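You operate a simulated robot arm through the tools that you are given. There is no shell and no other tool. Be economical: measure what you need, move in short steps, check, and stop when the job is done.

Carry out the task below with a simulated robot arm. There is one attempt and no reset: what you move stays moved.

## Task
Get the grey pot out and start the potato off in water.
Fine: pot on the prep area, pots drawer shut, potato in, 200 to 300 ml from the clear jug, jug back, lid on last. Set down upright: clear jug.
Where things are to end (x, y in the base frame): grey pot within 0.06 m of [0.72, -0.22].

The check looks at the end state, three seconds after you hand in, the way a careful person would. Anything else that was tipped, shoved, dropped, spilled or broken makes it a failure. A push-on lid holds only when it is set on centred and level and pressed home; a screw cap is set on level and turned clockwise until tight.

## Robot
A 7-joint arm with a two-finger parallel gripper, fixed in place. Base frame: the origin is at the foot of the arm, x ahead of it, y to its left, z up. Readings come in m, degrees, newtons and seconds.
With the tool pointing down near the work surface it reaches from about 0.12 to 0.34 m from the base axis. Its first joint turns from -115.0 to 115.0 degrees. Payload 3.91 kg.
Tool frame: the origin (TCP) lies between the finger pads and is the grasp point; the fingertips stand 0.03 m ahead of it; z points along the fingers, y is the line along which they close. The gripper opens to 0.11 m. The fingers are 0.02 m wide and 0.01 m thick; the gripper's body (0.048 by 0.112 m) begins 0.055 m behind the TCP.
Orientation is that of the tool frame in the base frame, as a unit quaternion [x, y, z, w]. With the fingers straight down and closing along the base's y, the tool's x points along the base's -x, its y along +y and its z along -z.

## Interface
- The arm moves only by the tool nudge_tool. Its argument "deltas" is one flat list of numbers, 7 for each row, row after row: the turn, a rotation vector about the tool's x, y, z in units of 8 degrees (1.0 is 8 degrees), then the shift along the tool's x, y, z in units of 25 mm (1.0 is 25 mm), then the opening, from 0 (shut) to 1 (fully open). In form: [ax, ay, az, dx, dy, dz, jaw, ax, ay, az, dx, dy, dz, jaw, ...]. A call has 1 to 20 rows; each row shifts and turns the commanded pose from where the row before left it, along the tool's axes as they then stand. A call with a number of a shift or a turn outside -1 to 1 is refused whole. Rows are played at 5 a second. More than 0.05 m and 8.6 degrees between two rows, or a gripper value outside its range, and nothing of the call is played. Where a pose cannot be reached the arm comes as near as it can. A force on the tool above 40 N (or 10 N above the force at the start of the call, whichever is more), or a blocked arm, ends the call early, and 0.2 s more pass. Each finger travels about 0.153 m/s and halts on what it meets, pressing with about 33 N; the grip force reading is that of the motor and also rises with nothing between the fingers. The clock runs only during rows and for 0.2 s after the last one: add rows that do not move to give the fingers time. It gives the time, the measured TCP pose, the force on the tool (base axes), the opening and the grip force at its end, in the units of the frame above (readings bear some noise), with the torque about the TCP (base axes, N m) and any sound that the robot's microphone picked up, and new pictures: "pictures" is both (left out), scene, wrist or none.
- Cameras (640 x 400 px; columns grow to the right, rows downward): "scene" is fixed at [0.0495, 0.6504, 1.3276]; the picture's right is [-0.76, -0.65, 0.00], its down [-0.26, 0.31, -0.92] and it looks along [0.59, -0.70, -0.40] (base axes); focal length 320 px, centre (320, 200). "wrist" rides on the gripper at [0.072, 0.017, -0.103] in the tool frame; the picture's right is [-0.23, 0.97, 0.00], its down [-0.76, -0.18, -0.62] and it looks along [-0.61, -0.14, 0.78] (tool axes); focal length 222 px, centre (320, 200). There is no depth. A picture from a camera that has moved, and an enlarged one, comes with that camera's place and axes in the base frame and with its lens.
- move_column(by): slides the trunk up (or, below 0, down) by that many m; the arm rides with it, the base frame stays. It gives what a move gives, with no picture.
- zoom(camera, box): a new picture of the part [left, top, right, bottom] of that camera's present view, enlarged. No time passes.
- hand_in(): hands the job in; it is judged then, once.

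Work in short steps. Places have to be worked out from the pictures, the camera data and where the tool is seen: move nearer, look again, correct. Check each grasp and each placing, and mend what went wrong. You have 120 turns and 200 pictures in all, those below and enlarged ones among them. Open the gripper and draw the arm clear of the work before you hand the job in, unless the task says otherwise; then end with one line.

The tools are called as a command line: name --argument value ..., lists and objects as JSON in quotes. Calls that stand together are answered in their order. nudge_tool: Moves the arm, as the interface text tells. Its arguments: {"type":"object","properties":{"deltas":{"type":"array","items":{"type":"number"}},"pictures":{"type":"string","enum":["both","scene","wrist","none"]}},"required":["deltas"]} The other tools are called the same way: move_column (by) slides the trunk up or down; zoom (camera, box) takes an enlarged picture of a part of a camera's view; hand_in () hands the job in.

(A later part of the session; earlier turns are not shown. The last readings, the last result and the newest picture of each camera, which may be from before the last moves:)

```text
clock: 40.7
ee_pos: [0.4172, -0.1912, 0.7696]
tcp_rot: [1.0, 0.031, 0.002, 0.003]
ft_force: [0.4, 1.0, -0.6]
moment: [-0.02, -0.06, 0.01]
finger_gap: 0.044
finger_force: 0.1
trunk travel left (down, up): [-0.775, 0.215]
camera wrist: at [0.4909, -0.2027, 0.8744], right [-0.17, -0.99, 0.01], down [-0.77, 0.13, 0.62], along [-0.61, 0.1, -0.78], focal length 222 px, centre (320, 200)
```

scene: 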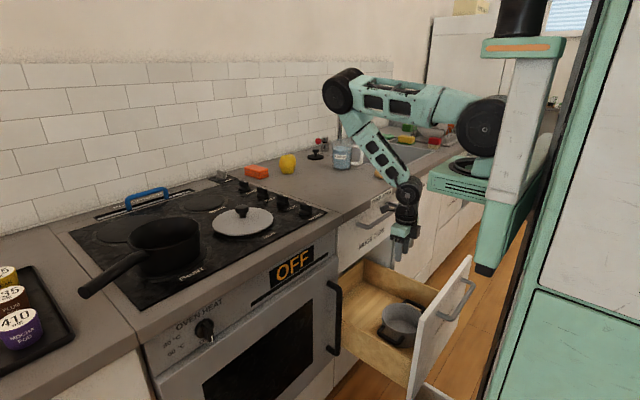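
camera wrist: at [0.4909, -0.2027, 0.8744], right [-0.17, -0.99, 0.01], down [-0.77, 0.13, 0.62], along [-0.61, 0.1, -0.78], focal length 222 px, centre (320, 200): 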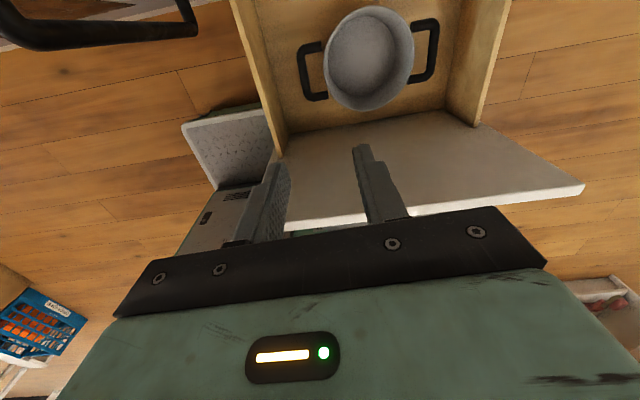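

Great view: pot rim centre ≈ (0.429, -0.281), +y wall at y≈-0.203. The elbow hangs over the counter, so I raise the column and lower with the arm instead, in steps.

move_column --by 0.12

nudge_tool --deltas '[0, 0, 0, 0.4, 0.9, 1, 0.4, 0, 0, 0, 0, 0, 1, 0.4, 0, 0, 0, 0, 0, 1, 0.4, 0, 0, 0, 0, 0, 1, 0.4, 0, 0, 0, 0, 0, 1, 0.4, 0, 0, 0, 0, 0, 1, 0.4, 0, 0, 0, 0, 0, 1, 0.4, 0, 0, 0, 0, 0, 1, 0.4]' --pictures "both"

```text
clock: 42.2
ee_pos: [0.4185, -0.1899, 0.8895]
tcp_rot: [0.999, 0.032, 0.002, 0.004]
ft_force: [-0.8, 0.4, -0.2]
moment: [0.0, 0.01, -0.02]
finger_gap: 0.0441
finger_force: 0.0
trunk travel left (down, up): [-0.895, 0.095]
```

```text
clock: 44.0
ee_pos: [0.4311, -0.2151, 0.691]
tcp_rot: [0.999, 0.033, 0.002, 0.003]
ft_force: [-0.7, -0.2, -0.4]
moment: [-0.01, -0.05, 0.01]
finger_gap: 0.0441
finger_force: 0.0
trunk travel left (down, up): [-0.895, 0.095]
camera wrist: at [0.503, -0.2254, 0.7954], right [-0.17, -0.99, 0.01], down [-0.77, 0.13, 0.62], along [-0.61, 0.1, -0.79], focal length 222 px, centre (320, 200)
```

scene: 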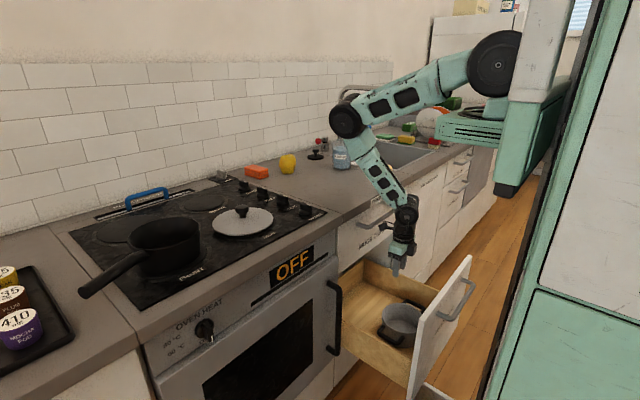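
wrist: 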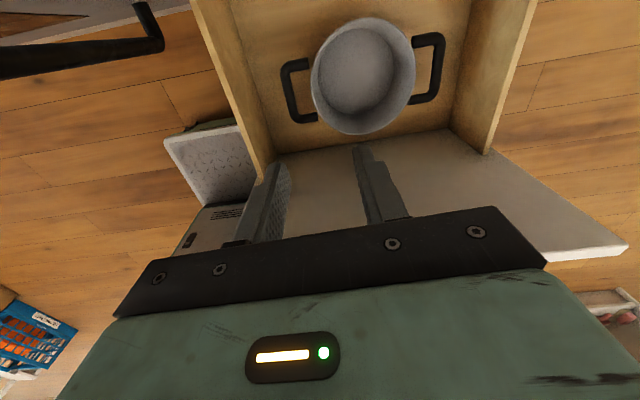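

No blocking. Down another 15 cm.

nudge_tool --deltas '[0, 0, 0, 0, 0, 1, 0.4, 0, 0, 0, 0, 0, 1, 0.4, 0, 0, 0, 0, 0, 1, 0.4, 0, 0, 0, 0, 0, 1, 0.4, 0, 0, 0, 0, 0, 1, 0.4, 0, 0, 0, 0, 0, 1, 0.4]' --pictures "both"

```text
clock: 45.2
ee_pos: [0.4873, -0.2051, 0.5865]
tcp_rot: [0.999, 0.032, 0.036, 0.001]
ft_force: [-52.5, 4.8, -0.4]
moment: [-0.65, -6.52, 0.08]
finger_gap: 0.0442
finger_force: 0.1
trunk travel left (down, up): [-0.895, 0.095]
stopped in row 6: the force on the tool passed its limit at 79 N (the readings are from after the stop); the commanded pose is now the measured one
camera wrist: at [0.5534, -0.2177, 0.6966], right [-0.16, -0.99, -0.01], down [-0.81, 0.13, 0.57], along [-0.56, 0.1, -0.82], focal length 222 px, centre (320, 200)
```

scene: 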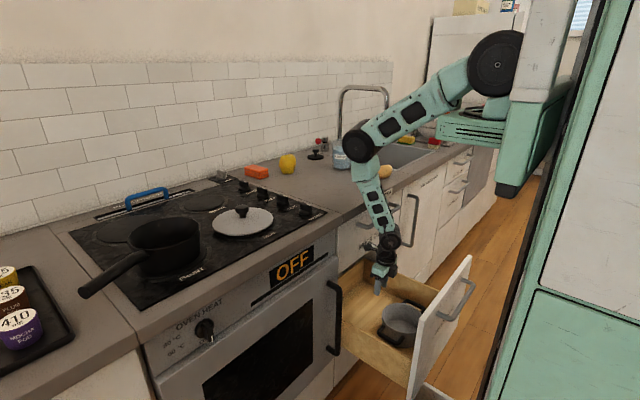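
wrist: 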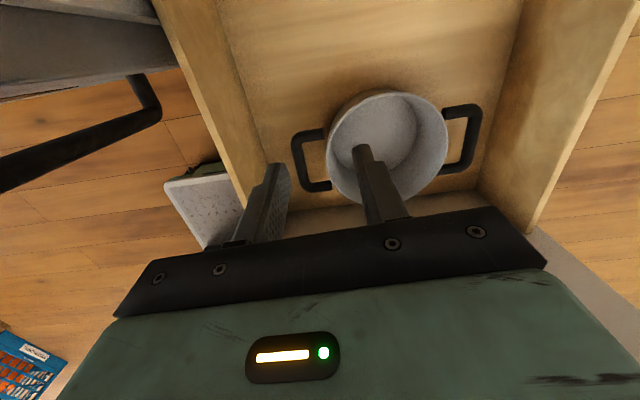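

The shoulder reaches its droop limit, so the arm drifted forward and leaned on the mugs drawer/handle. I back off toward -x and up; the better way is working at a larger azimuth with the column lowered, so the elbow stays in front of the counter.

nudge_tool --deltas '[0, 0, 0, -0.6, 0, -0.5, 0.4, 0, 0, 0, -0.6, 0, -1, 0.4, 0, 0, 0, -0.6, 0, -1, 0.4, 0, 0, 0, -0.4, 0, -1, 0.4, 0, 0, 0, 0, 0, -1, 0.4, 0, 0, 0, 0, 0, -1, 0.4, 0, 0, 0, 0, 0, -1, 0.4]' --pictures "both"

```text
clock: 46.8
ee_pos: [0.42, -0.2101, 0.7413]
tcp_rot: [0.999, 0.033, 0.038, 0.0]
ft_force: [0.9, -0.5, 0.3]
moment: [-0.01, 0.01, -0.02]
finger_gap: 0.0441
finger_force: 0.1
trunk travel left (down, up): [-0.895, 0.095]
camera wrist: at [0.4859, -0.2217, 0.8503], right [-0.16, -0.99, -0.01], down [-0.82, 0.13, 0.56], along [-0.55, 0.1, -0.83], focal length 222 px, centre (320, 200)
```

scene: 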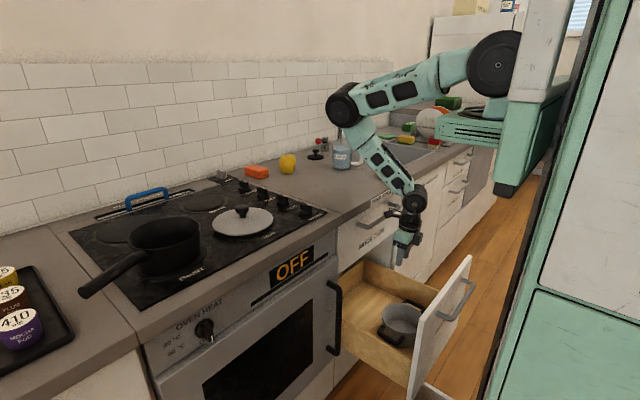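
wrist: 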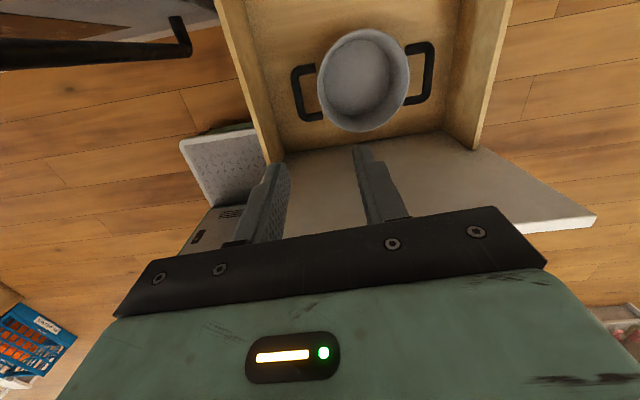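

I lower the column 10 cm with the tool inside the drawer opening, then use the closed fingers to pull the panel a further ~7 cm.

move_column --by -0.1

nudge_tool --deltas '[0, 0, 0, 0, 1, 0, 0, 0, 0, 0, 0, 1, 0, 0, 0, 0, 0, 0, 1, 0, 0, 0, 0, 0, 0, 1, 0, 0, 0, 0, 0, 0, 1, 0, 0, 0, 0, 0, 0, 1, 0, 0, 0, 0, 0, -1, 0, 0, 0, 0, 0, 0, -1, 0, 0, 0]' --pictures "both"

```text
clock: 48.2
ee_pos: [0.42, -0.209, 0.6401]
tcp_rot: [0.999, 0.035, 0.038, 0.0]
ft_force: [0.9, -1.4, 0.3]
moment: [0.0, 0.01, -0.01]
finger_gap: 0.0439
finger_force: 0.0
trunk travel left (down, up): [-0.795, 0.195]
```

```text
clock: 50.0
ee_pos: [0.3796, -0.3621, 0.6362]
tcp_rot: [0.999, 0.033, 0.038, 0.001]
ft_force: [-0.5, 0.3, -0.2]
moment: [0.03, 0.0, 0.0]
finger_gap: 0.0002
finger_force: 32.8
trunk travel left (down, up): [-0.795, 0.195]
camera wrist: at [0.4454, -0.3739, 0.7451], right [-0.16, -0.99, -0.01], down [-0.82, 0.12, 0.56], along [-0.55, 0.1, -0.83], focal length 222 px, centre (320, 200)
```

scene: 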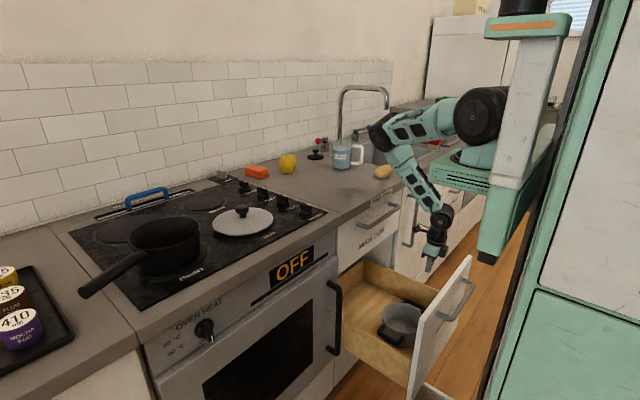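
wrist: 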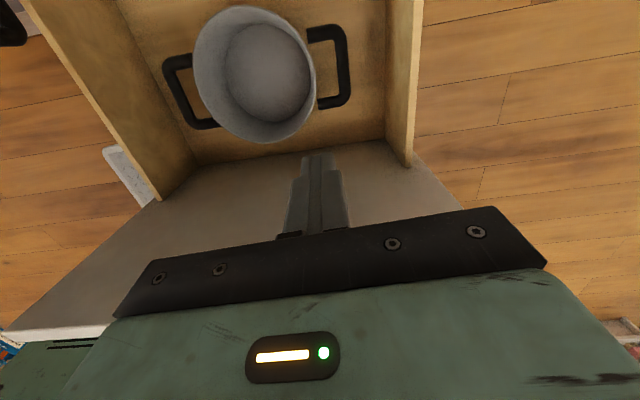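

Pulling back now.

nudge_tool --deltas '[0, 0, 0, -0.8, 0, 0, 0, 0, 0, 0, -0.8, 0, 0, 0, 0, 0, 0, -0.7, 0, 0, 0, 0, 0, 0, -0.7, 0, 0, 0, 0, 0, 0, -0.7, 0, 0, 0, 0, 0, 0, -0.7, 0, 0, 0]' --pictures "both"

```text
clock: 51.4
ee_pos: [0.2706, -0.3706, 0.6293]
tcp_rot: [0.999, 0.034, 0.038, 0.001]
ft_force: [1.1, 1.1, 0.1]
moment: [0.02, -0.01, -0.01]
finger_gap: 0.0001
finger_force: 33.2
trunk travel left (down, up): [-0.795, 0.195]
camera wrist: at [0.3363, -0.3825, 0.7382], right [-0.16, -0.99, -0.01], down [-0.82, 0.12, 0.56], along [-0.55, 0.1, -0.83], focal length 222 px, centre (320, 200)
```

scene: 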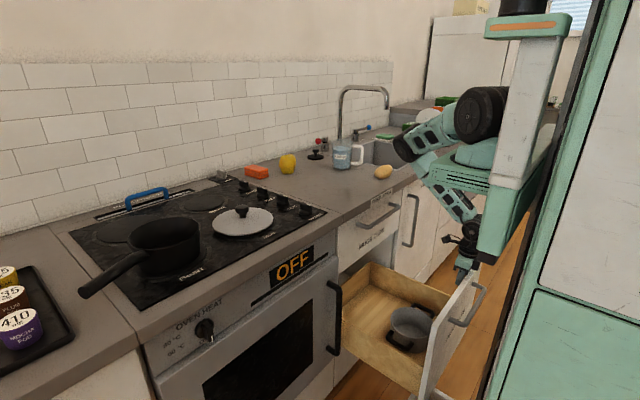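
wrist: 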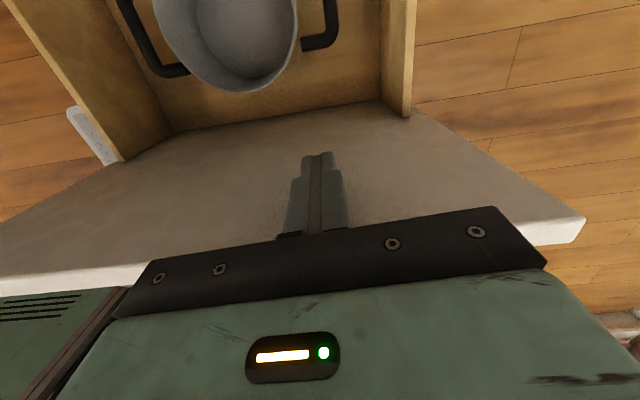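

Drawer is out far enough; pot centre now ≈ (0.372, -0.284), -y wall ≈ -0.363, handle bar inner ≈ -0.394. I move over the -y wall and lower with open jaws.

nudge_tool --deltas '[0, 0.45, 0, 1, -0.12, 0, 0.4, 0, 0, 0, 1, -0.12, 0, 0.4, 0, 0, 0, 1, -0.12, 0, 0.4, 0, 0, 0, 1, -0.12, 0, 0.4, 0, 0, 0, -0.12, 0, 1, 0.4, 0, 0, 0, -0.12, 0, 1, 0.4, 0, 0, 0, -0.12, 0, 1, 0.4]' --pictures "both"

```text
clock: 53.0
ee_pos: [0.3717, -0.3518, 0.5652]
tcp_rot: [0.997, 0.034, 0.069, -0.001]
ft_force: [0.9, 0.0, -0.1]
moment: [0.01, 0.02, 0.02]
finger_gap: 0.0441
finger_force: 0.1
trunk travel left (down, up): [-0.795, 0.195]
camera wrist: at [0.4294, -0.3639, 0.6782], right [-0.16, -0.99, -0.03], down [-0.85, 0.12, 0.51], along [-0.5, 0.11, -0.86], focal length 222 px, centre (320, 200)
```

scene: 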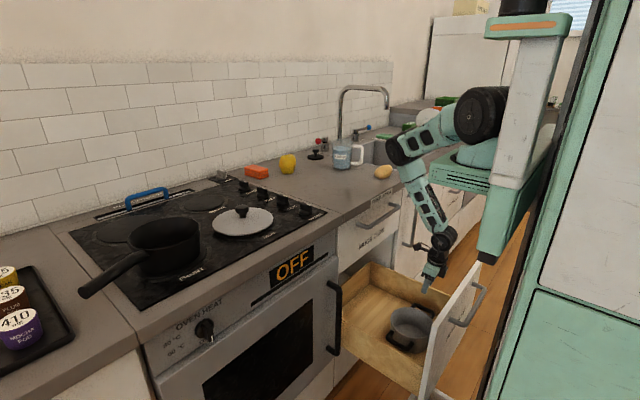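
wrist: 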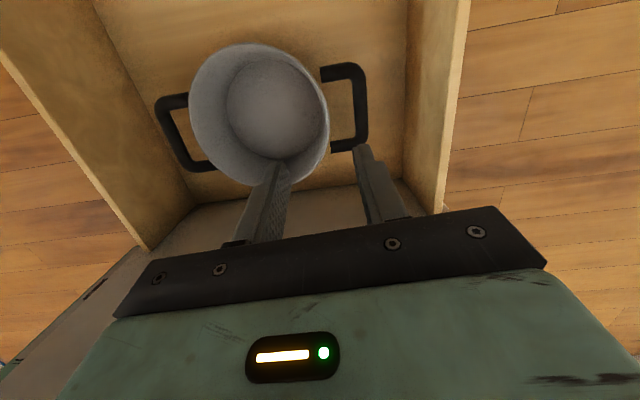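

In this view the loop's inside spans x≈0.345–0.41 and the wall is at y≈-0.358. I adjust x by +1 cm, yaw 11° to match the wall normal, and lower until the tips are just above the rim, part with the column.

nudge_tool --deltas '[0, 0, 0.7, 0.45, -0.12, 0, 0.4, 0, 0, 0.7, 0, 0, 0.5, 0.4, 0, 0, 0, 0, 0, 0.5, 0.4]' --pictures "none"

move_column --by -0.085

nudge_tool --deltas '[0, 0, 0, 0, 0, 0, 0.4]' --pictures "both"

```text
clock: 53.8
ee_pos: [0.3854, -0.3461, 0.5425]
tcp_rot: [0.996, -0.065, 0.068, -0.007]
ft_force: [-0.1, 0.6, 0.7]
moment: [0.01, -0.01, -0.01]
finger_gap: 0.0437
finger_force: 0.0
trunk travel left (down, up): [-0.795, 0.195]
```

```text
clock: 55.0
ee_pos: [0.3848, -0.3475, 0.4575]
tcp_rot: [0.996, -0.064, 0.068, -0.008]
ft_force: [0.3, -0.4, 0.9]
moment: [-0.05, 0.03, 0.0]
finger_gap: 0.0439
finger_force: 0.1
trunk travel left (down, up): [-0.71, 0.28]
```

```text
clock: 55.4
ee_pos: [0.3855, -0.3477, 0.4575]
tcp_rot: [0.995, -0.064, 0.069, -0.007]
ft_force: [0.6, 0.5, -0.3]
moment: [0.02, 0.0, 0.01]
finger_gap: 0.0442
finger_force: 0.0
trunk travel left (down, up): [-0.71, 0.28]
camera wrist: at [0.4406, -0.3736, 0.5696], right [-0.35, -0.94, -0.05], down [-0.81, 0.27, 0.52], along [-0.47, 0.22, -0.85], focal length 222 px, centre (320, 200)
```

scene: 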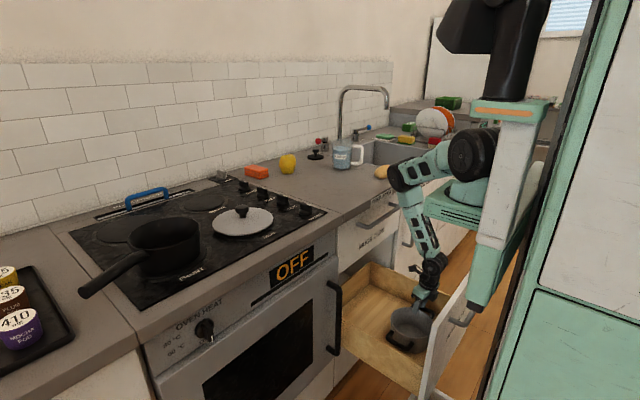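
wrist: 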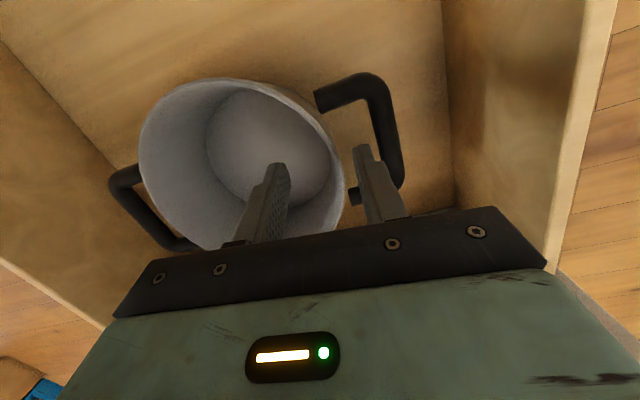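

The outer finger lines up inside the loop. I lower the last 5.5 cm with the column and close.

move_column --by -0.055

nudge_tool --deltas '[0, 0, 0, 0, 0, 0, 0.4, 0, 0, 0, 0, 0, 0, 0.1, 0, 0, 0, 0, 0, 0, 0, 0, 0, 0, 0, 0, 0, 0, 0, 0, 0, 0, 0, 0, 0]' --pictures "both"

```text
clock: 56.3
ee_pos: [0.3834, -0.3484, 0.4031]
tcp_rot: [0.996, -0.064, 0.07, -0.008]
ft_force: [-0.3, -1.0, -0.3]
moment: [-0.03, -0.02, 0.01]
finger_gap: 0.0441
finger_force: 0.1
trunk travel left (down, up): [-0.655, 0.335]
```

```text
clock: 57.5
ee_pos: [0.3847, -0.3471, 0.4028]
tcp_rot: [0.995, -0.065, 0.07, -0.009]
ft_force: [0.3, 4.6, 7.4]
moment: [1.53, -0.66, 0.3]
finger_gap: 0.012
finger_force: 33.0
trunk travel left (down, up): [-0.655, 0.335]
camera wrist: at [0.4394, -0.3735, 0.5157], right [-0.35, -0.94, -0.06], down [-0.81, 0.27, 0.52], along [-0.47, 0.22, -0.86], focal length 222 px, centre (320, 200)
```

scene: 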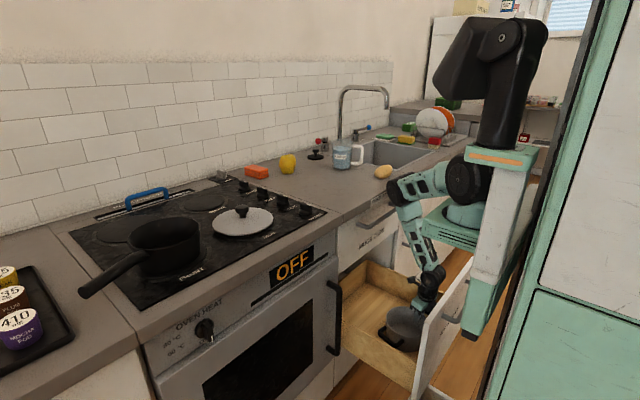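
wrist: 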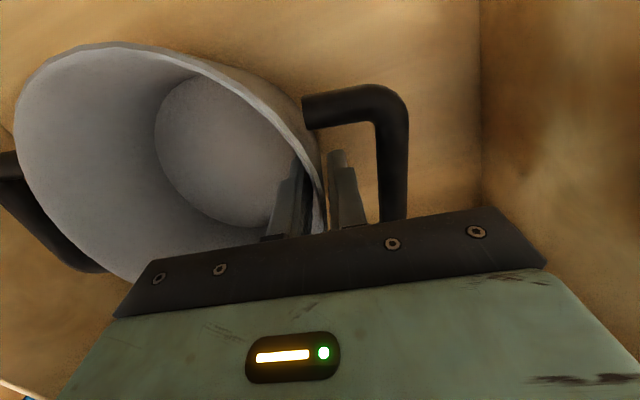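

The wall is gripped (gap 12 mm). Lift 5 cm with the column and check.

move_column --by 0.06

nudge_tool --deltas '[0, 0, 0, 0, 0, 0, 0]' --pictures "both"

```text
clock: 58.5
ee_pos: [0.3868, -0.3467, 0.4625]
tcp_rot: [0.996, -0.064, 0.069, -0.008]
ft_force: [-0.3, 0.2, -4.8]
moment: [-0.35, 0.08, -0.01]
finger_gap: 0.0102
finger_force: 33.0
trunk travel left (down, up): [-0.715, 0.275]
```

```text
clock: 58.9
ee_pos: [0.3864, -0.3471, 0.4616]
tcp_rot: [0.995, -0.064, 0.07, -0.008]
ft_force: [0.8, -0.8, -4.2]
moment: [-0.36, 0.05, 0.0]
finger_gap: 0.0101
finger_force: 32.8
trunk travel left (down, up): [-0.715, 0.275]
camera wrist: at [0.4407, -0.3736, 0.5745], right [-0.35, -0.94, -0.05], down [-0.81, 0.27, 0.52], along [-0.47, 0.22, -0.85], focal length 222 px, centre (320, 200)
```

scene: 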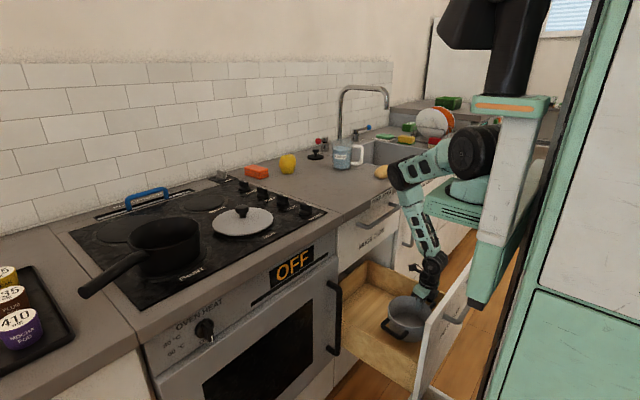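
wrist: 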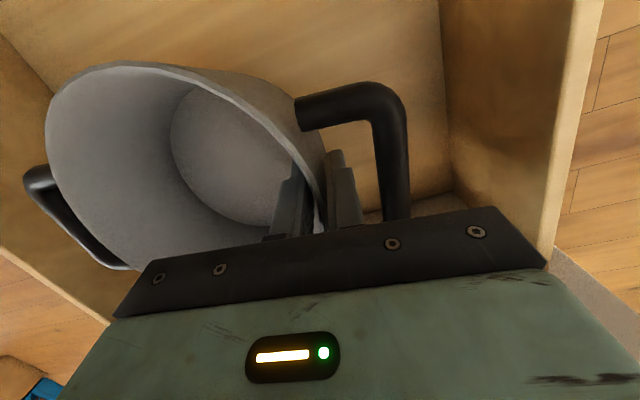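

The pot (≈0.45 kg) hangs level. I raise the column to the top, then continue with the arm.

move_column --by 0.27

nudge_tool --deltas '[0, 0, 0, 0, 0, -0.8, 0, 0, 0, 0, 0, 0, -0.8, 0, 0, 0, 0, 0, 0, -0.8, 0, 0, 0, 0, 0, 0, -0.8, 0, 0, 0, 0, 0, 0, -0.8, 0, 0, 0, 0, 0, 0, -0.8, 0, 0, 0, 0, 0, 0, -0.8, 0, 0, 0, 0, 0, 0, -0.8, 0, 0, 0, 0, 0, 0, -0.8, 0, 0, 0, 0, 0, 0, -0.8, 0, 0, 0, 0, 0, 0, -0.8, 0, 0, 0, 0, 0, 0, -0.8, 0, 0, 0, 0, 0, 0, -0.8, 0, 0, 0, 0, 0, 0, -0.8, 0]' --pictures "scene"

```text
clock: 61.7
ee_pos: [0.3858, -0.3471, 0.7308]
tcp_rot: [0.996, -0.064, 0.069, -0.008]
ft_force: [0.2, 0.1, -5.6]
moment: [-0.34, 0.07, -0.01]
finger_gap: 0.0106
finger_force: 32.9
trunk travel left (down, up): [-0.985, 0.005]
```

```text
clock: 64.7
ee_pos: [0.3463, -0.3489, 1.0089]
tcp_rot: [0.996, -0.064, 0.068, -0.007]
ft_force: [0.7, -0.8, -4.9]
moment: [-0.38, 0.05, 0.03]
finger_gap: 0.0103
finger_force: 32.8
trunk travel left (down, up): [-0.985, 0.005]
```

scene: 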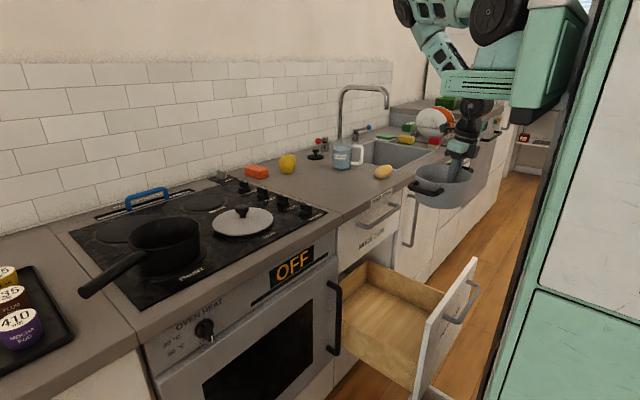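

The pot is above counter height. I move forward and slightly left toward the target, keeping the height.

nudge_tool --deltas '[0, 0, 0, 0, 0, -1, 0, 0, 0, 0, 0.9, -0.25, 0.11, 0, 0, 0, 0, 0.9, -0.25, 0.11, 0, 0, 0, 0, 0.9, -0.25, 0.11, 0, 0, 0, 0, 0.9, -0.25, 0.11, 0, 0, 0, 0, 0.9, -0.25, 0.11, 0, 0, 0, 0, 0.9, -0.25, 0.11, 0, 0, 0, 0, 0.9, -0.25, 0.11, 0, 0, 0, 0, 0.9, -0.25, 0.11, 0, 0, 0, 0, 0.9, -0.25, 0.11, 0, 0, 0, 0, 0.9, -0.25, 0.11, 0, 0, 0, 0, 0.9, -0.25, 0.11, 0, 0, 0, 0, 0.9, -0.25, 0.11, 0]' --pictures "both"

```text
clock: 67.5
ee_pos: [0.6239, -0.3095, 1.0407]
tcp_rot: [0.996, -0.063, 0.069, -0.008]
ft_force: [0.4, 0.8, -6.4]
moment: [-0.37, 0.07, -0.01]
finger_gap: 0.01
finger_force: 32.9
trunk travel left (down, up): [-0.985, 0.005]
camera wrist: at [0.6792, -0.3366, 1.152], right [-0.35, -0.94, -0.05], down [-0.81, 0.27, 0.52], along [-0.47, 0.22, -0.85], focal length 222 px, centre (320, 200)
```

scene: 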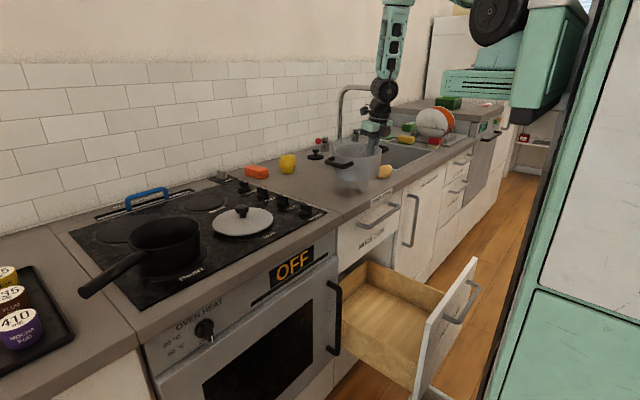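
wrist: 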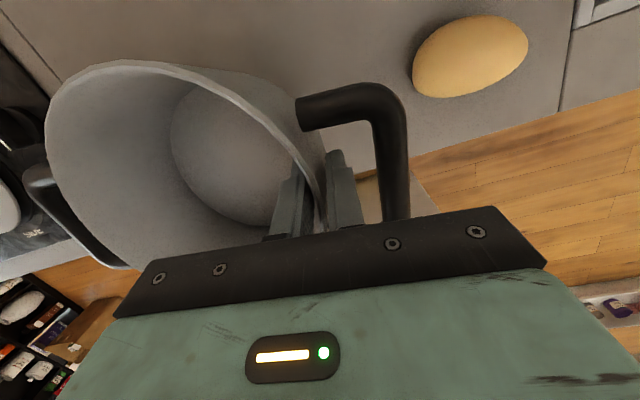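

Four more rows to the target.

nudge_tool --deltas '[0, 0, 0, 0.84, -0.31, 0.12, 0, 0, 0, 0, 0.84, -0.31, 0.12, 0, 0, 0, 0, 0.84, -0.31, 0.12, 0, 0, 0, 0, 0.84, -0.31, 0.12, 0]' --pictures "scene"

zoom --camera "scene" --box '[240, 60, 440, 220]'

```text
clock: 68.5
ee_pos: [0.7117, -0.2885, 1.0409]
tcp_rot: [0.996, -0.064, 0.069, -0.008]
ft_force: [-0.6, -0.2, -4.8]
moment: [-0.36, 0.06, 0.01]
finger_gap: 0.0102
finger_force: 33.3
trunk travel left (down, up): [-0.985, 0.005]
```

scene: 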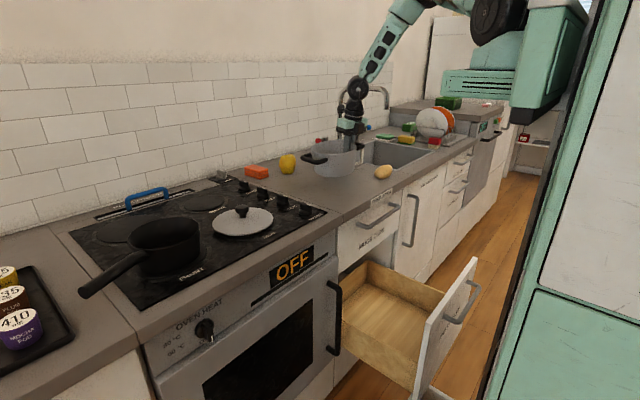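

```text
2.50 times, centred on (340, 140) of scene
camera zoom: at [0.0495, 0.6504, 1.3276], right [-0.76, -0.65, 0.0], down [-0.26, 0.31, -0.92], along [0.59, -0.7, -0.4], focal length 799 px, centre (270, 350)
```

zoom: 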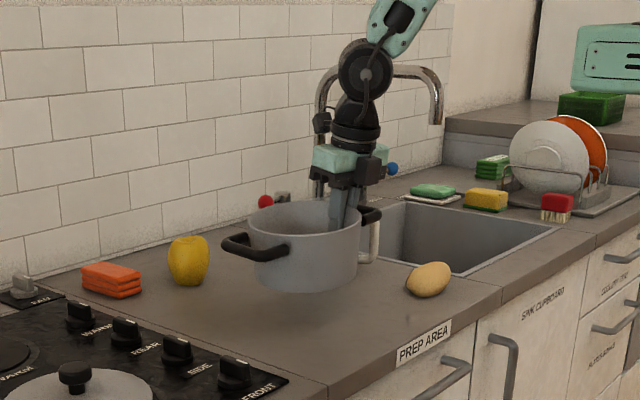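

Pot is over the target. I lower with the column to just above the counter, then with small nudges until it touches.

move_column --by -0.055

nudge_tool --deltas '[0, 0, 0, -0.03, 0, 0.2, 0, 0, 0, 0, -0.03, 0, 0.2, 0]' --pictures "scene"

zoom --camera "scene" --box '[280, 110, 400, 200]'

```text
clock: 69.5
ee_pos: [0.7106, -0.2871, 0.9855]
tcp_rot: [0.996, -0.063, 0.068, -0.008]
ft_force: [0.0, 0.3, -5.1]
moment: [-0.37, 0.02, -0.01]
finger_gap: 0.0103
finger_force: 33.1
trunk travel left (down, up): [-0.93, 0.06]
```

```text
clock: 70.0
ee_pos: [0.7115, -0.2895, 0.9776]
tcp_rot: [0.995, -0.064, 0.07, -0.007]
ft_force: [-4.3, -3.3, 9.7]
moment: [1.52, 0.02, 0.44]
finger_gap: 0.0107
finger_force: 32.9
trunk travel left (down, up): [-0.93, 0.06]
```

scene: 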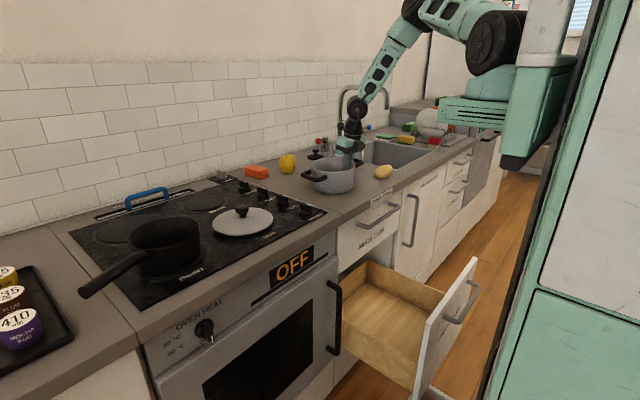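

```text
4.44 times, centred on (340, 155) of scene
camera zoom: at [0.0495, 0.6504, 1.3276], right [-0.76, -0.65, 0.0], down [-0.26, 0.31, -0.92], along [0.59, -0.7, -0.4], focal length 1421 px, centre (231, 400)
```

zoom: 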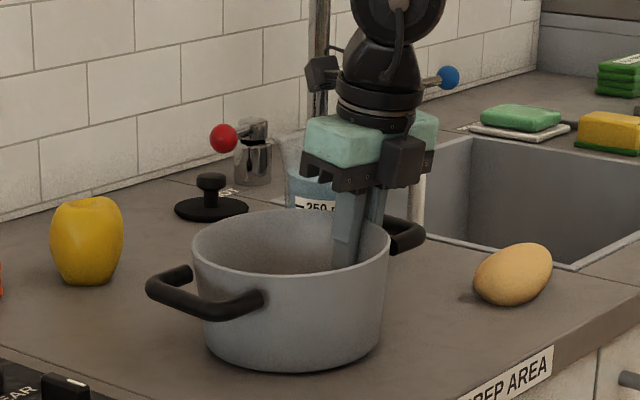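

The counter carries the pot. I release and rise straight out.

nudge_tool --deltas '[0, 0, 0, 0, 0, 0, 0.15, 0, 0, 0, 0, 0, 0, 0.33, 0, 0, 0, 0, 0, 0, 0.33, 0, 0, 0, 0, 0, 0, 0.33, 0, 0, 0, 0.13, 0, -1, 0.33, 0, 0, 0, 0.13, 0, -1, 0.33, 0, 0, 0, 0.13, 0, -1, 0.33, 0, 0, 0, 0.13, 0, -1, 0.33, 0, 0, 0, 0.13, 0, -1, 0.33]' --pictures "both"

zoom --camera "scene" --box '[280, 110, 400, 200]'

```text
clock: 72.0
ee_pos: [0.7093, -0.2923, 1.1011]
tcp_rot: [0.996, -0.063, 0.068, -0.009]
ft_force: [-0.3, 0.3, -0.3]
moment: [-0.01, 0.03, 0.02]
finger_gap: 0.0362
finger_force: 0.2
trunk travel left (down, up): [-0.93, 0.06]
camera wrist: at [0.7644, -0.3186, 1.2128], right [-0.35, -0.94, -0.05], down [-0.81, 0.27, 0.52], along [-0.47, 0.22, -0.85], focal length 222 px, centre (320, 200)
```

scene: 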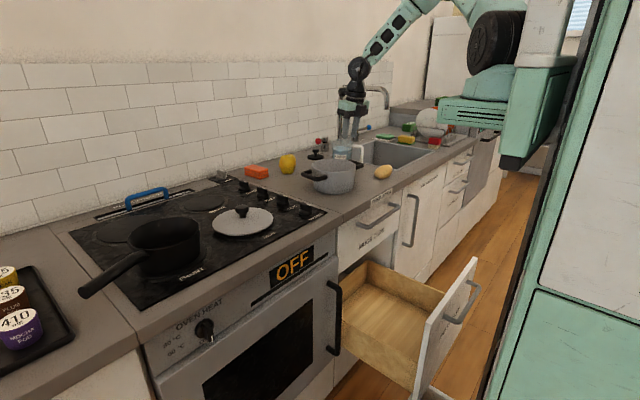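
wrist: 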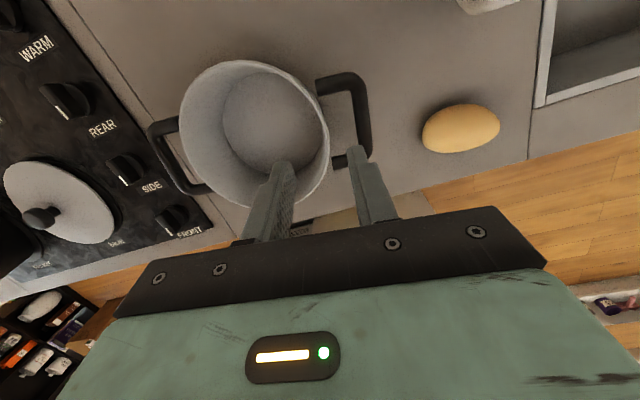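

```text
4.44 times, centred on (340, 155) of scene
camera zoom: at [0.0495, 0.6504, 1.3276], right [-0.76, -0.65, 0.0], down [-0.26, 0.31, -0.92], along [0.59, -0.7, -0.4], focal length 1421 px, centre (231, 400)
```

zoom: 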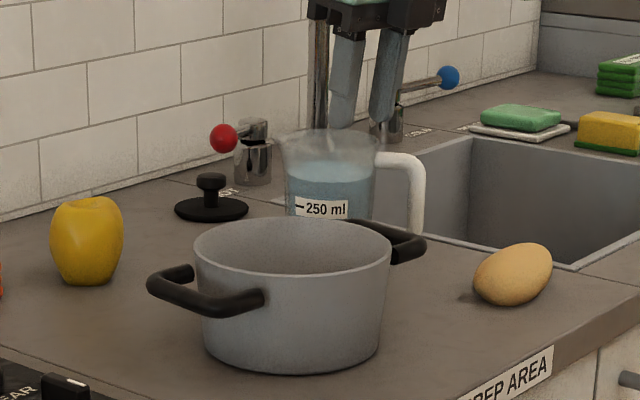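

Pot stands at about (0.725, -0.222). Next the potato, centred near (0.646, -0.446), long axis along y. I untilt, yaw so the fingers close along x, and move above it.

nudge_tool --deltas '[0, -0.98, 0, 0, 0, 0, 0.33, 0, 0, -1, 0, 0, 0, 0.5, 0, 0, -1, 0, 0, 0, 0.85, 0, 0, -1, 0, 0, 0, 0.85, 0, 0, -1, 0, 0, 0, 0.85, 0, 0, -1, 0, 0, 0, 0.85, 0, 0, -1, 0, 0, 0, 0.85, 0, 0, -1, 0, 0, 0, 0.85, 0, 0, -1, 0, 0, 0, 0.85, 0, 0, -1, 0, 0, 0, 0.85, 0, 0, -1, 0, 0, 0, 0.85, 0, 0, -1, 0, 0, 0, 0.85, 0, 0, -1, 0, 0, 0, 0.85, 0, 0, -0.2, 0, 0, 0, 0.85]' --pictures "none"

nudge_tool --deltas '[0, 0, 0, -1, -0.4, 0, 0.85, 0, 0, 0, -1, -0.4, 0, 0.85, 0, 0, 0, -1, -0.4, 0, 0.85, 0, 0, 0, -1, -0.4, 0, 0.85, 0, 0, 0, -1, -0.4, 0, 0.85, 0, 0, 0, -1, -0.4, 0, 0.85]' --pictures "both"

```text
clock: 75.0
ee_pos: [0.7095, -0.2919, 1.1019]
tcp_rot: [0.704, 0.71, 0.009, -0.008]
ft_force: [0.1, 0.3, -0.9]
moment: [0.05, 0.0, -0.01]
finger_gap: 0.0936
finger_force: 0.1
trunk travel left (down, up): [-0.93, 0.06]
```

```text
clock: 76.5
ee_pos: [0.6494, -0.4411, 1.0982]
tcp_rot: [0.704, 0.71, 0.009, -0.008]
ft_force: [-0.3, -0.3, 0.6]
moment: [-0.02, -0.02, 0.01]
finger_gap: 0.0936
finger_force: 0.1
trunk travel left (down, up): [-0.93, 0.06]
camera wrist: at [0.6663, -0.3713, 1.2037], right [0.98, -0.22, 0.0], down [-0.17, -0.78, 0.6], along [-0.14, -0.59, -0.8], focal length 222 px, centre (320, 200)
```

scene: 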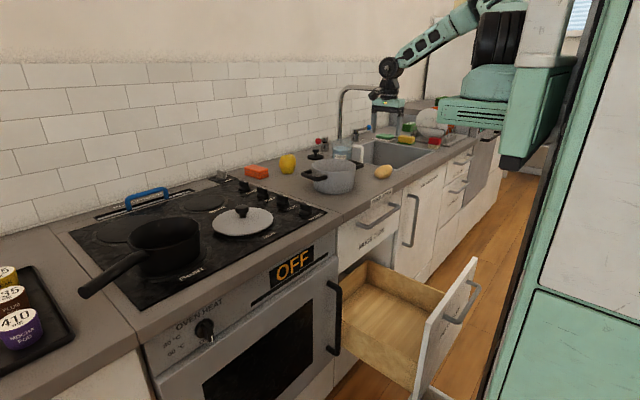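
wrist: 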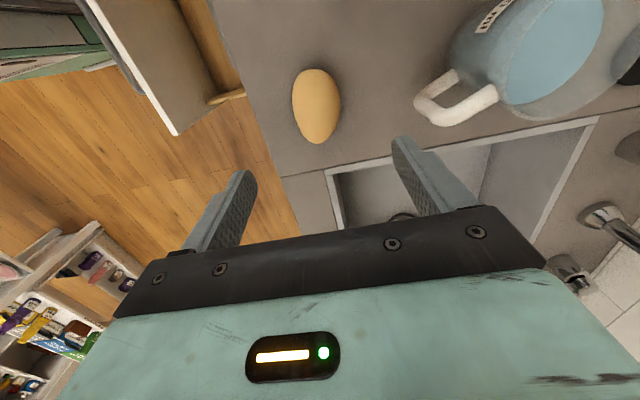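

Potato at (0.645, -0.44) directly below. Lower to just above the counter and close.

nudge_tool --deltas '[0, 0, 0, 0, -0.2, 1, 0.85, 0, 0, 0, 0, 0, 1, 0.85, 0, 0, 0, 0, 0, 1, 0.85, 0, 0, 0, 0, 0, 1, 0.85, 0, 0, 0, 0, 0, 1, 0.85, 0, 0, 0, 0, 0, 0.9, 0.85]' --pictures "wrist"

```text
clock: 77.8
ee_pos: [0.6455, -0.4388, 0.9514]
tcp_rot: [0.706, 0.708, 0.009, -0.006]
ft_force: [-0.4, 0.2, 0.5]
moment: [-0.01, -0.01, -0.04]
finger_gap: 0.0936
finger_force: 0.0
trunk travel left (down, up): [-0.93, 0.06]
camera wrist: at [0.6616, -0.3681, 1.0562], right [0.98, -0.22, 0.0], down [-0.18, -0.78, 0.6], along [-0.14, -0.59, -0.8], focal length 222 px, centre (320, 200)
```

wrist: 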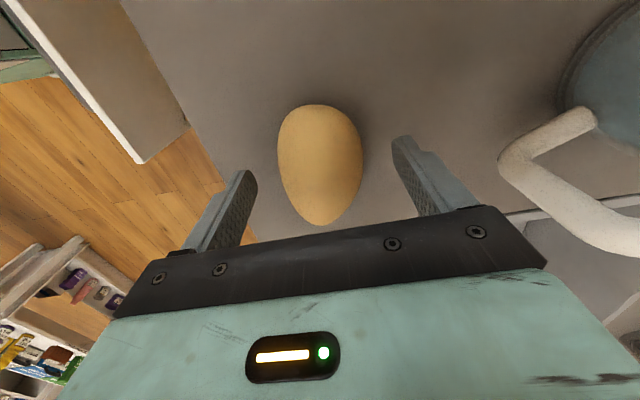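

Centred. Lower 1 cm and close.

nudge_tool --deltas '[0, 0, 0, 0, 0, 0.45, 0.85, 0, 0, 0, 0, 0, 0, 0.5, 0, 0, 0, 0, 0, 0, 0.3, 0, 0, 0, 0, 0, 0, 0.3, 0, 0, 0, 0, 0, 0, 0.3]' --pictures "wrist"

```text
clock: 79.0
ee_pos: [0.6462, -0.4381, 0.9398]
tcp_rot: [0.705, 0.709, 0.01, -0.008]
ft_force: [0.8, -0.4, 0.4]
moment: [0.03, 0.03, -0.01]
finger_gap: 0.0588
finger_force: 33.0
trunk travel left (down, up): [-0.93, 0.06]
camera wrist: at [0.6617, -0.3674, 1.0452], right [0.98, -0.22, 0.0], down [-0.17, -0.78, 0.6], along [-0.14, -0.59, -0.8], focal length 222 px, centre (320, 200)
```

wrist: 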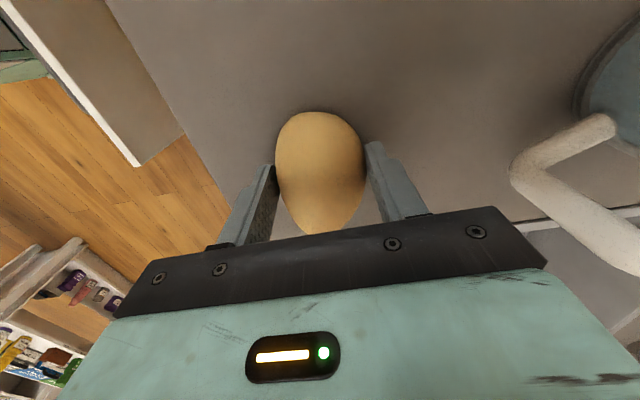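

Firm grip (59 mm). Lift, and carry it over the pot.

nudge_tool --deltas '[0, 0, 0, 0, 0, -1, 0.3, 0, 0, 0, 0, 0, -1, 0.3, 0, 0, 0, 0, 0, -1, 0.3, 0, 0, 0, 0, 0, -1, 0.3, 0, 0, 0, 0, 0, -1, 0.3, 0, 0, 0, 0, 0, -1, 0.3, 0, 0, 0, 0.96, 0.35, 0, 0.3, 0, 0, 0, 0.96, 0.35, 0, 0.3, 0, 0, 0, 0.96, 0.35, 0, 0.3, 0, 0, 0, 0.96, 0.35, 0, 0.3, 0, 0, 0, 0.96, 0.35, 0, 0.3, 0, 0, 0, 0.96, 0.35, 0, 0.3, 0, 0, 0, 0.96, 0.35, 0, 0.3, 0, 0, 0, 0.96, 0.35, 0, 0.3, 0, 0, 0, 0.96, 0.35, 0, 0.3]' --pictures "both"

zoom --camera "scene" --box '[280, 80, 420, 200]'

```text
clock: 82.2
ee_pos: [0.7231, -0.2264, 1.0952]
tcp_rot: [0.706, 0.708, 0.009, -0.007]
ft_force: [-0.2, -0.2, -1.4]
moment: [0.0, -0.01, -0.01]
finger_gap: 0.0582
finger_force: 33.2
trunk travel left (down, up): [-0.93, 0.06]
camera wrist: at [0.7388, -0.156, 1.2005], right [0.97, -0.22, 0.0], down [-0.18, -0.78, 0.6], along [-0.14, -0.59, -0.8], focal length 222 px, centre (320, 200)
```

scene: 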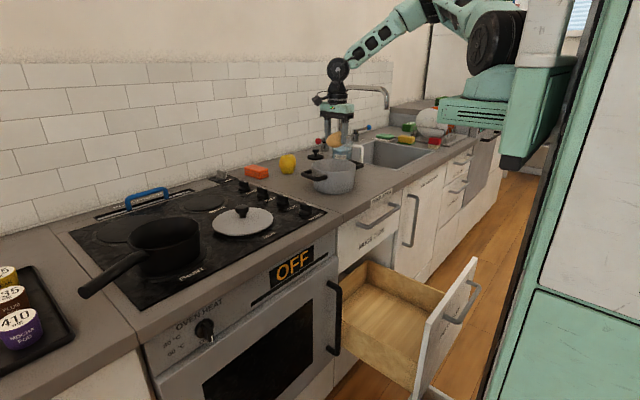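
wrist: 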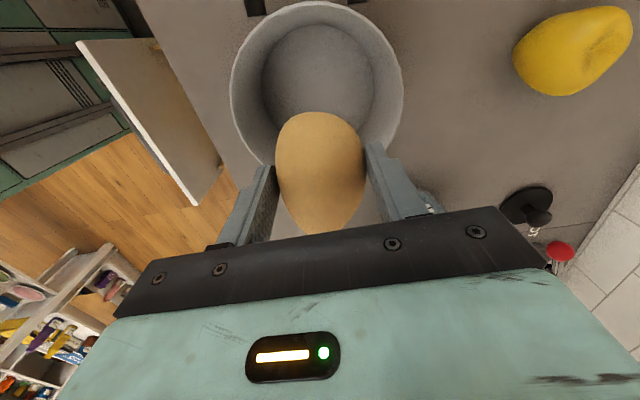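

```text
3.33 times, centred on (350, 140) of scene
camera zoom: at [0.0495, 0.6504, 1.3276], right [-0.76, -0.65, 0.0], down [-0.26, 0.31, -0.92], along [0.59, -0.7, -0.4], focal length 1066 px, centre (220, 400)
```

zoom: 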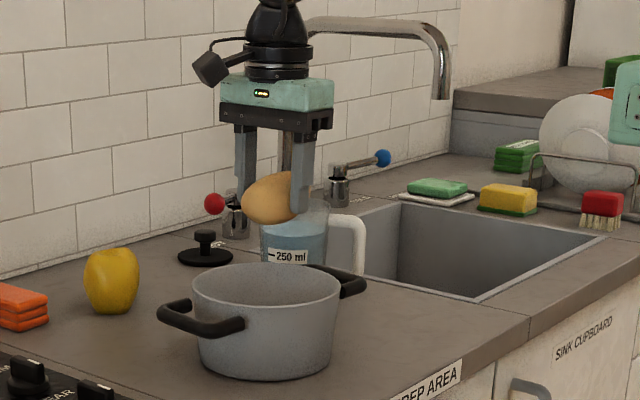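

Aligned over the pot (centre ≈ 0.727, -0.217). Lower the potato into it and release gently.

nudge_tool --deltas '[0, 0, 0, 0.3, 0.1, 1, 0.3, 0, 0, 0, 0, 0, 1, 0.3, 0, 0, 0, 0, 0, 1, 0.3, 0, 0, 0, 0, 0, 1, 0.3, 0, 0, 0, 0, 0, 1, 0.3, 0, 0, 0, 0, 0, 0.6, 0.3]' --pictures "both"

```text
clock: 83.7
ee_pos: [0.7256, -0.2132, 0.9541]
tcp_rot: [0.705, 0.709, 0.01, -0.007]
ft_force: [0.0, 0.0, -1.8]
moment: [0.01, -0.02, -0.01]
finger_gap: 0.0583
finger_force: 32.5
trunk travel left (down, up): [-0.93, 0.06]
camera wrist: at [0.742, -0.1436, 1.0593], right [0.98, -0.22, 0.0], down [-0.17, -0.78, 0.6], along [-0.14, -0.59, -0.8], focal length 222 px, centre (320, 200)
```

scene: 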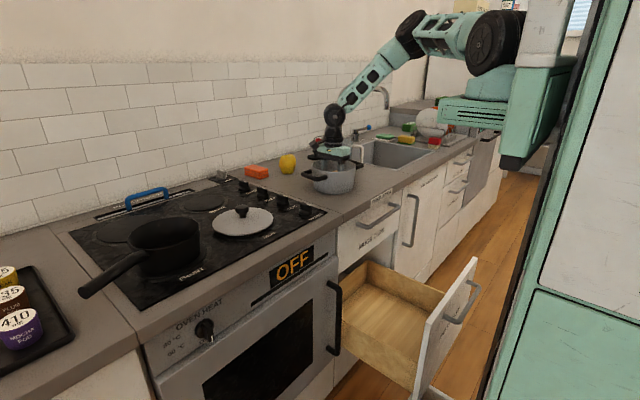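
wrist: 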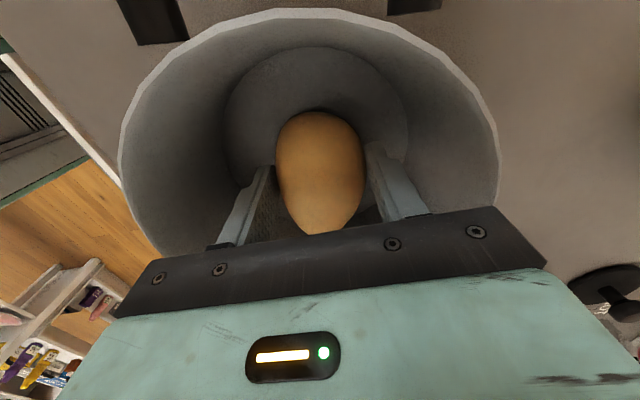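

Lower 6 mm more, open, and rise.

nudge_tool --deltas '[0, 0, 0, 0, 0, 0.25, 0.3, 0, 0, 0, 0, 0, 0, 0.65, 0, 0, 0, 0, 0, 0, 0.7, 0, 0, 0, 0, 0, -1, 0.7, 0, 0, 0, 0, 0, -1, 0.7, 0, 0, 0, 0, 0, -1, 0.7, 0, 0, 0, 0, 0, -1, 0.7, 0, 0, 0, 0, 0, -1, 0.7, 0, 0, 0, 0, 0, -1, 0.7]' --pictures "both"

zoom --camera "wrist" --box '[200, 0, 640, 240]'

```text
clock: 85.7
ee_pos: [0.7245, -0.2167, 1.0991]
tcp_rot: [0.705, 0.709, 0.01, -0.008]
ft_force: [0.2, 0.3, 1.2]
moment: [0.04, 0.0, -0.03]
finger_gap: 0.077
finger_force: 0.0
trunk travel left (down, up): [-0.93, 0.06]
camera wrist: at [0.7407, -0.147, 1.2045], right [0.98, -0.22, 0.0], down [-0.17, -0.78, 0.6], along [-0.14, -0.59, -0.8], focal length 222 px, centre (320, 200)
```

scene: 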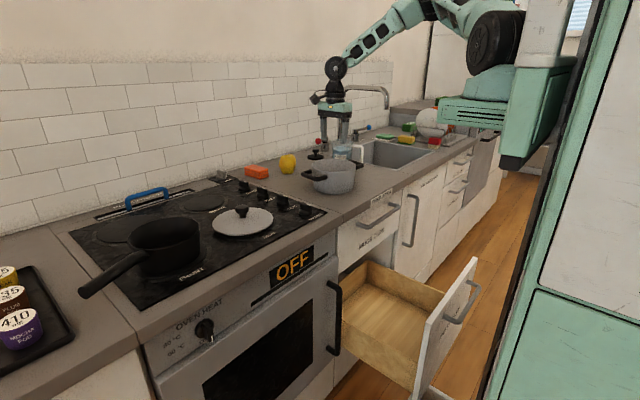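
wrist: 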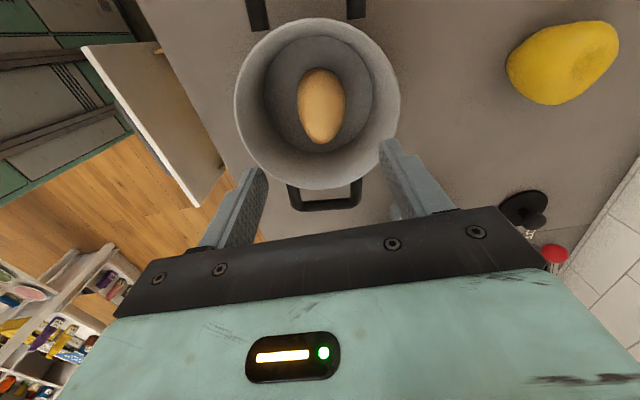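

```text
1.45 times, centred on (420, 120) of wrist
camera zoom: at [0.7407, -0.147, 1.2045], right [0.98, -0.22, 0.0], down [-0.17, -0.78, 0.6], along [-0.14, -0.59, -0.8], focal length 323 px, centre (174, 316)
```

zoom: 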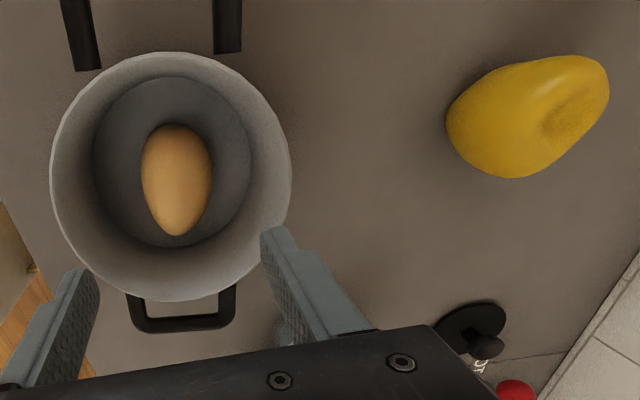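

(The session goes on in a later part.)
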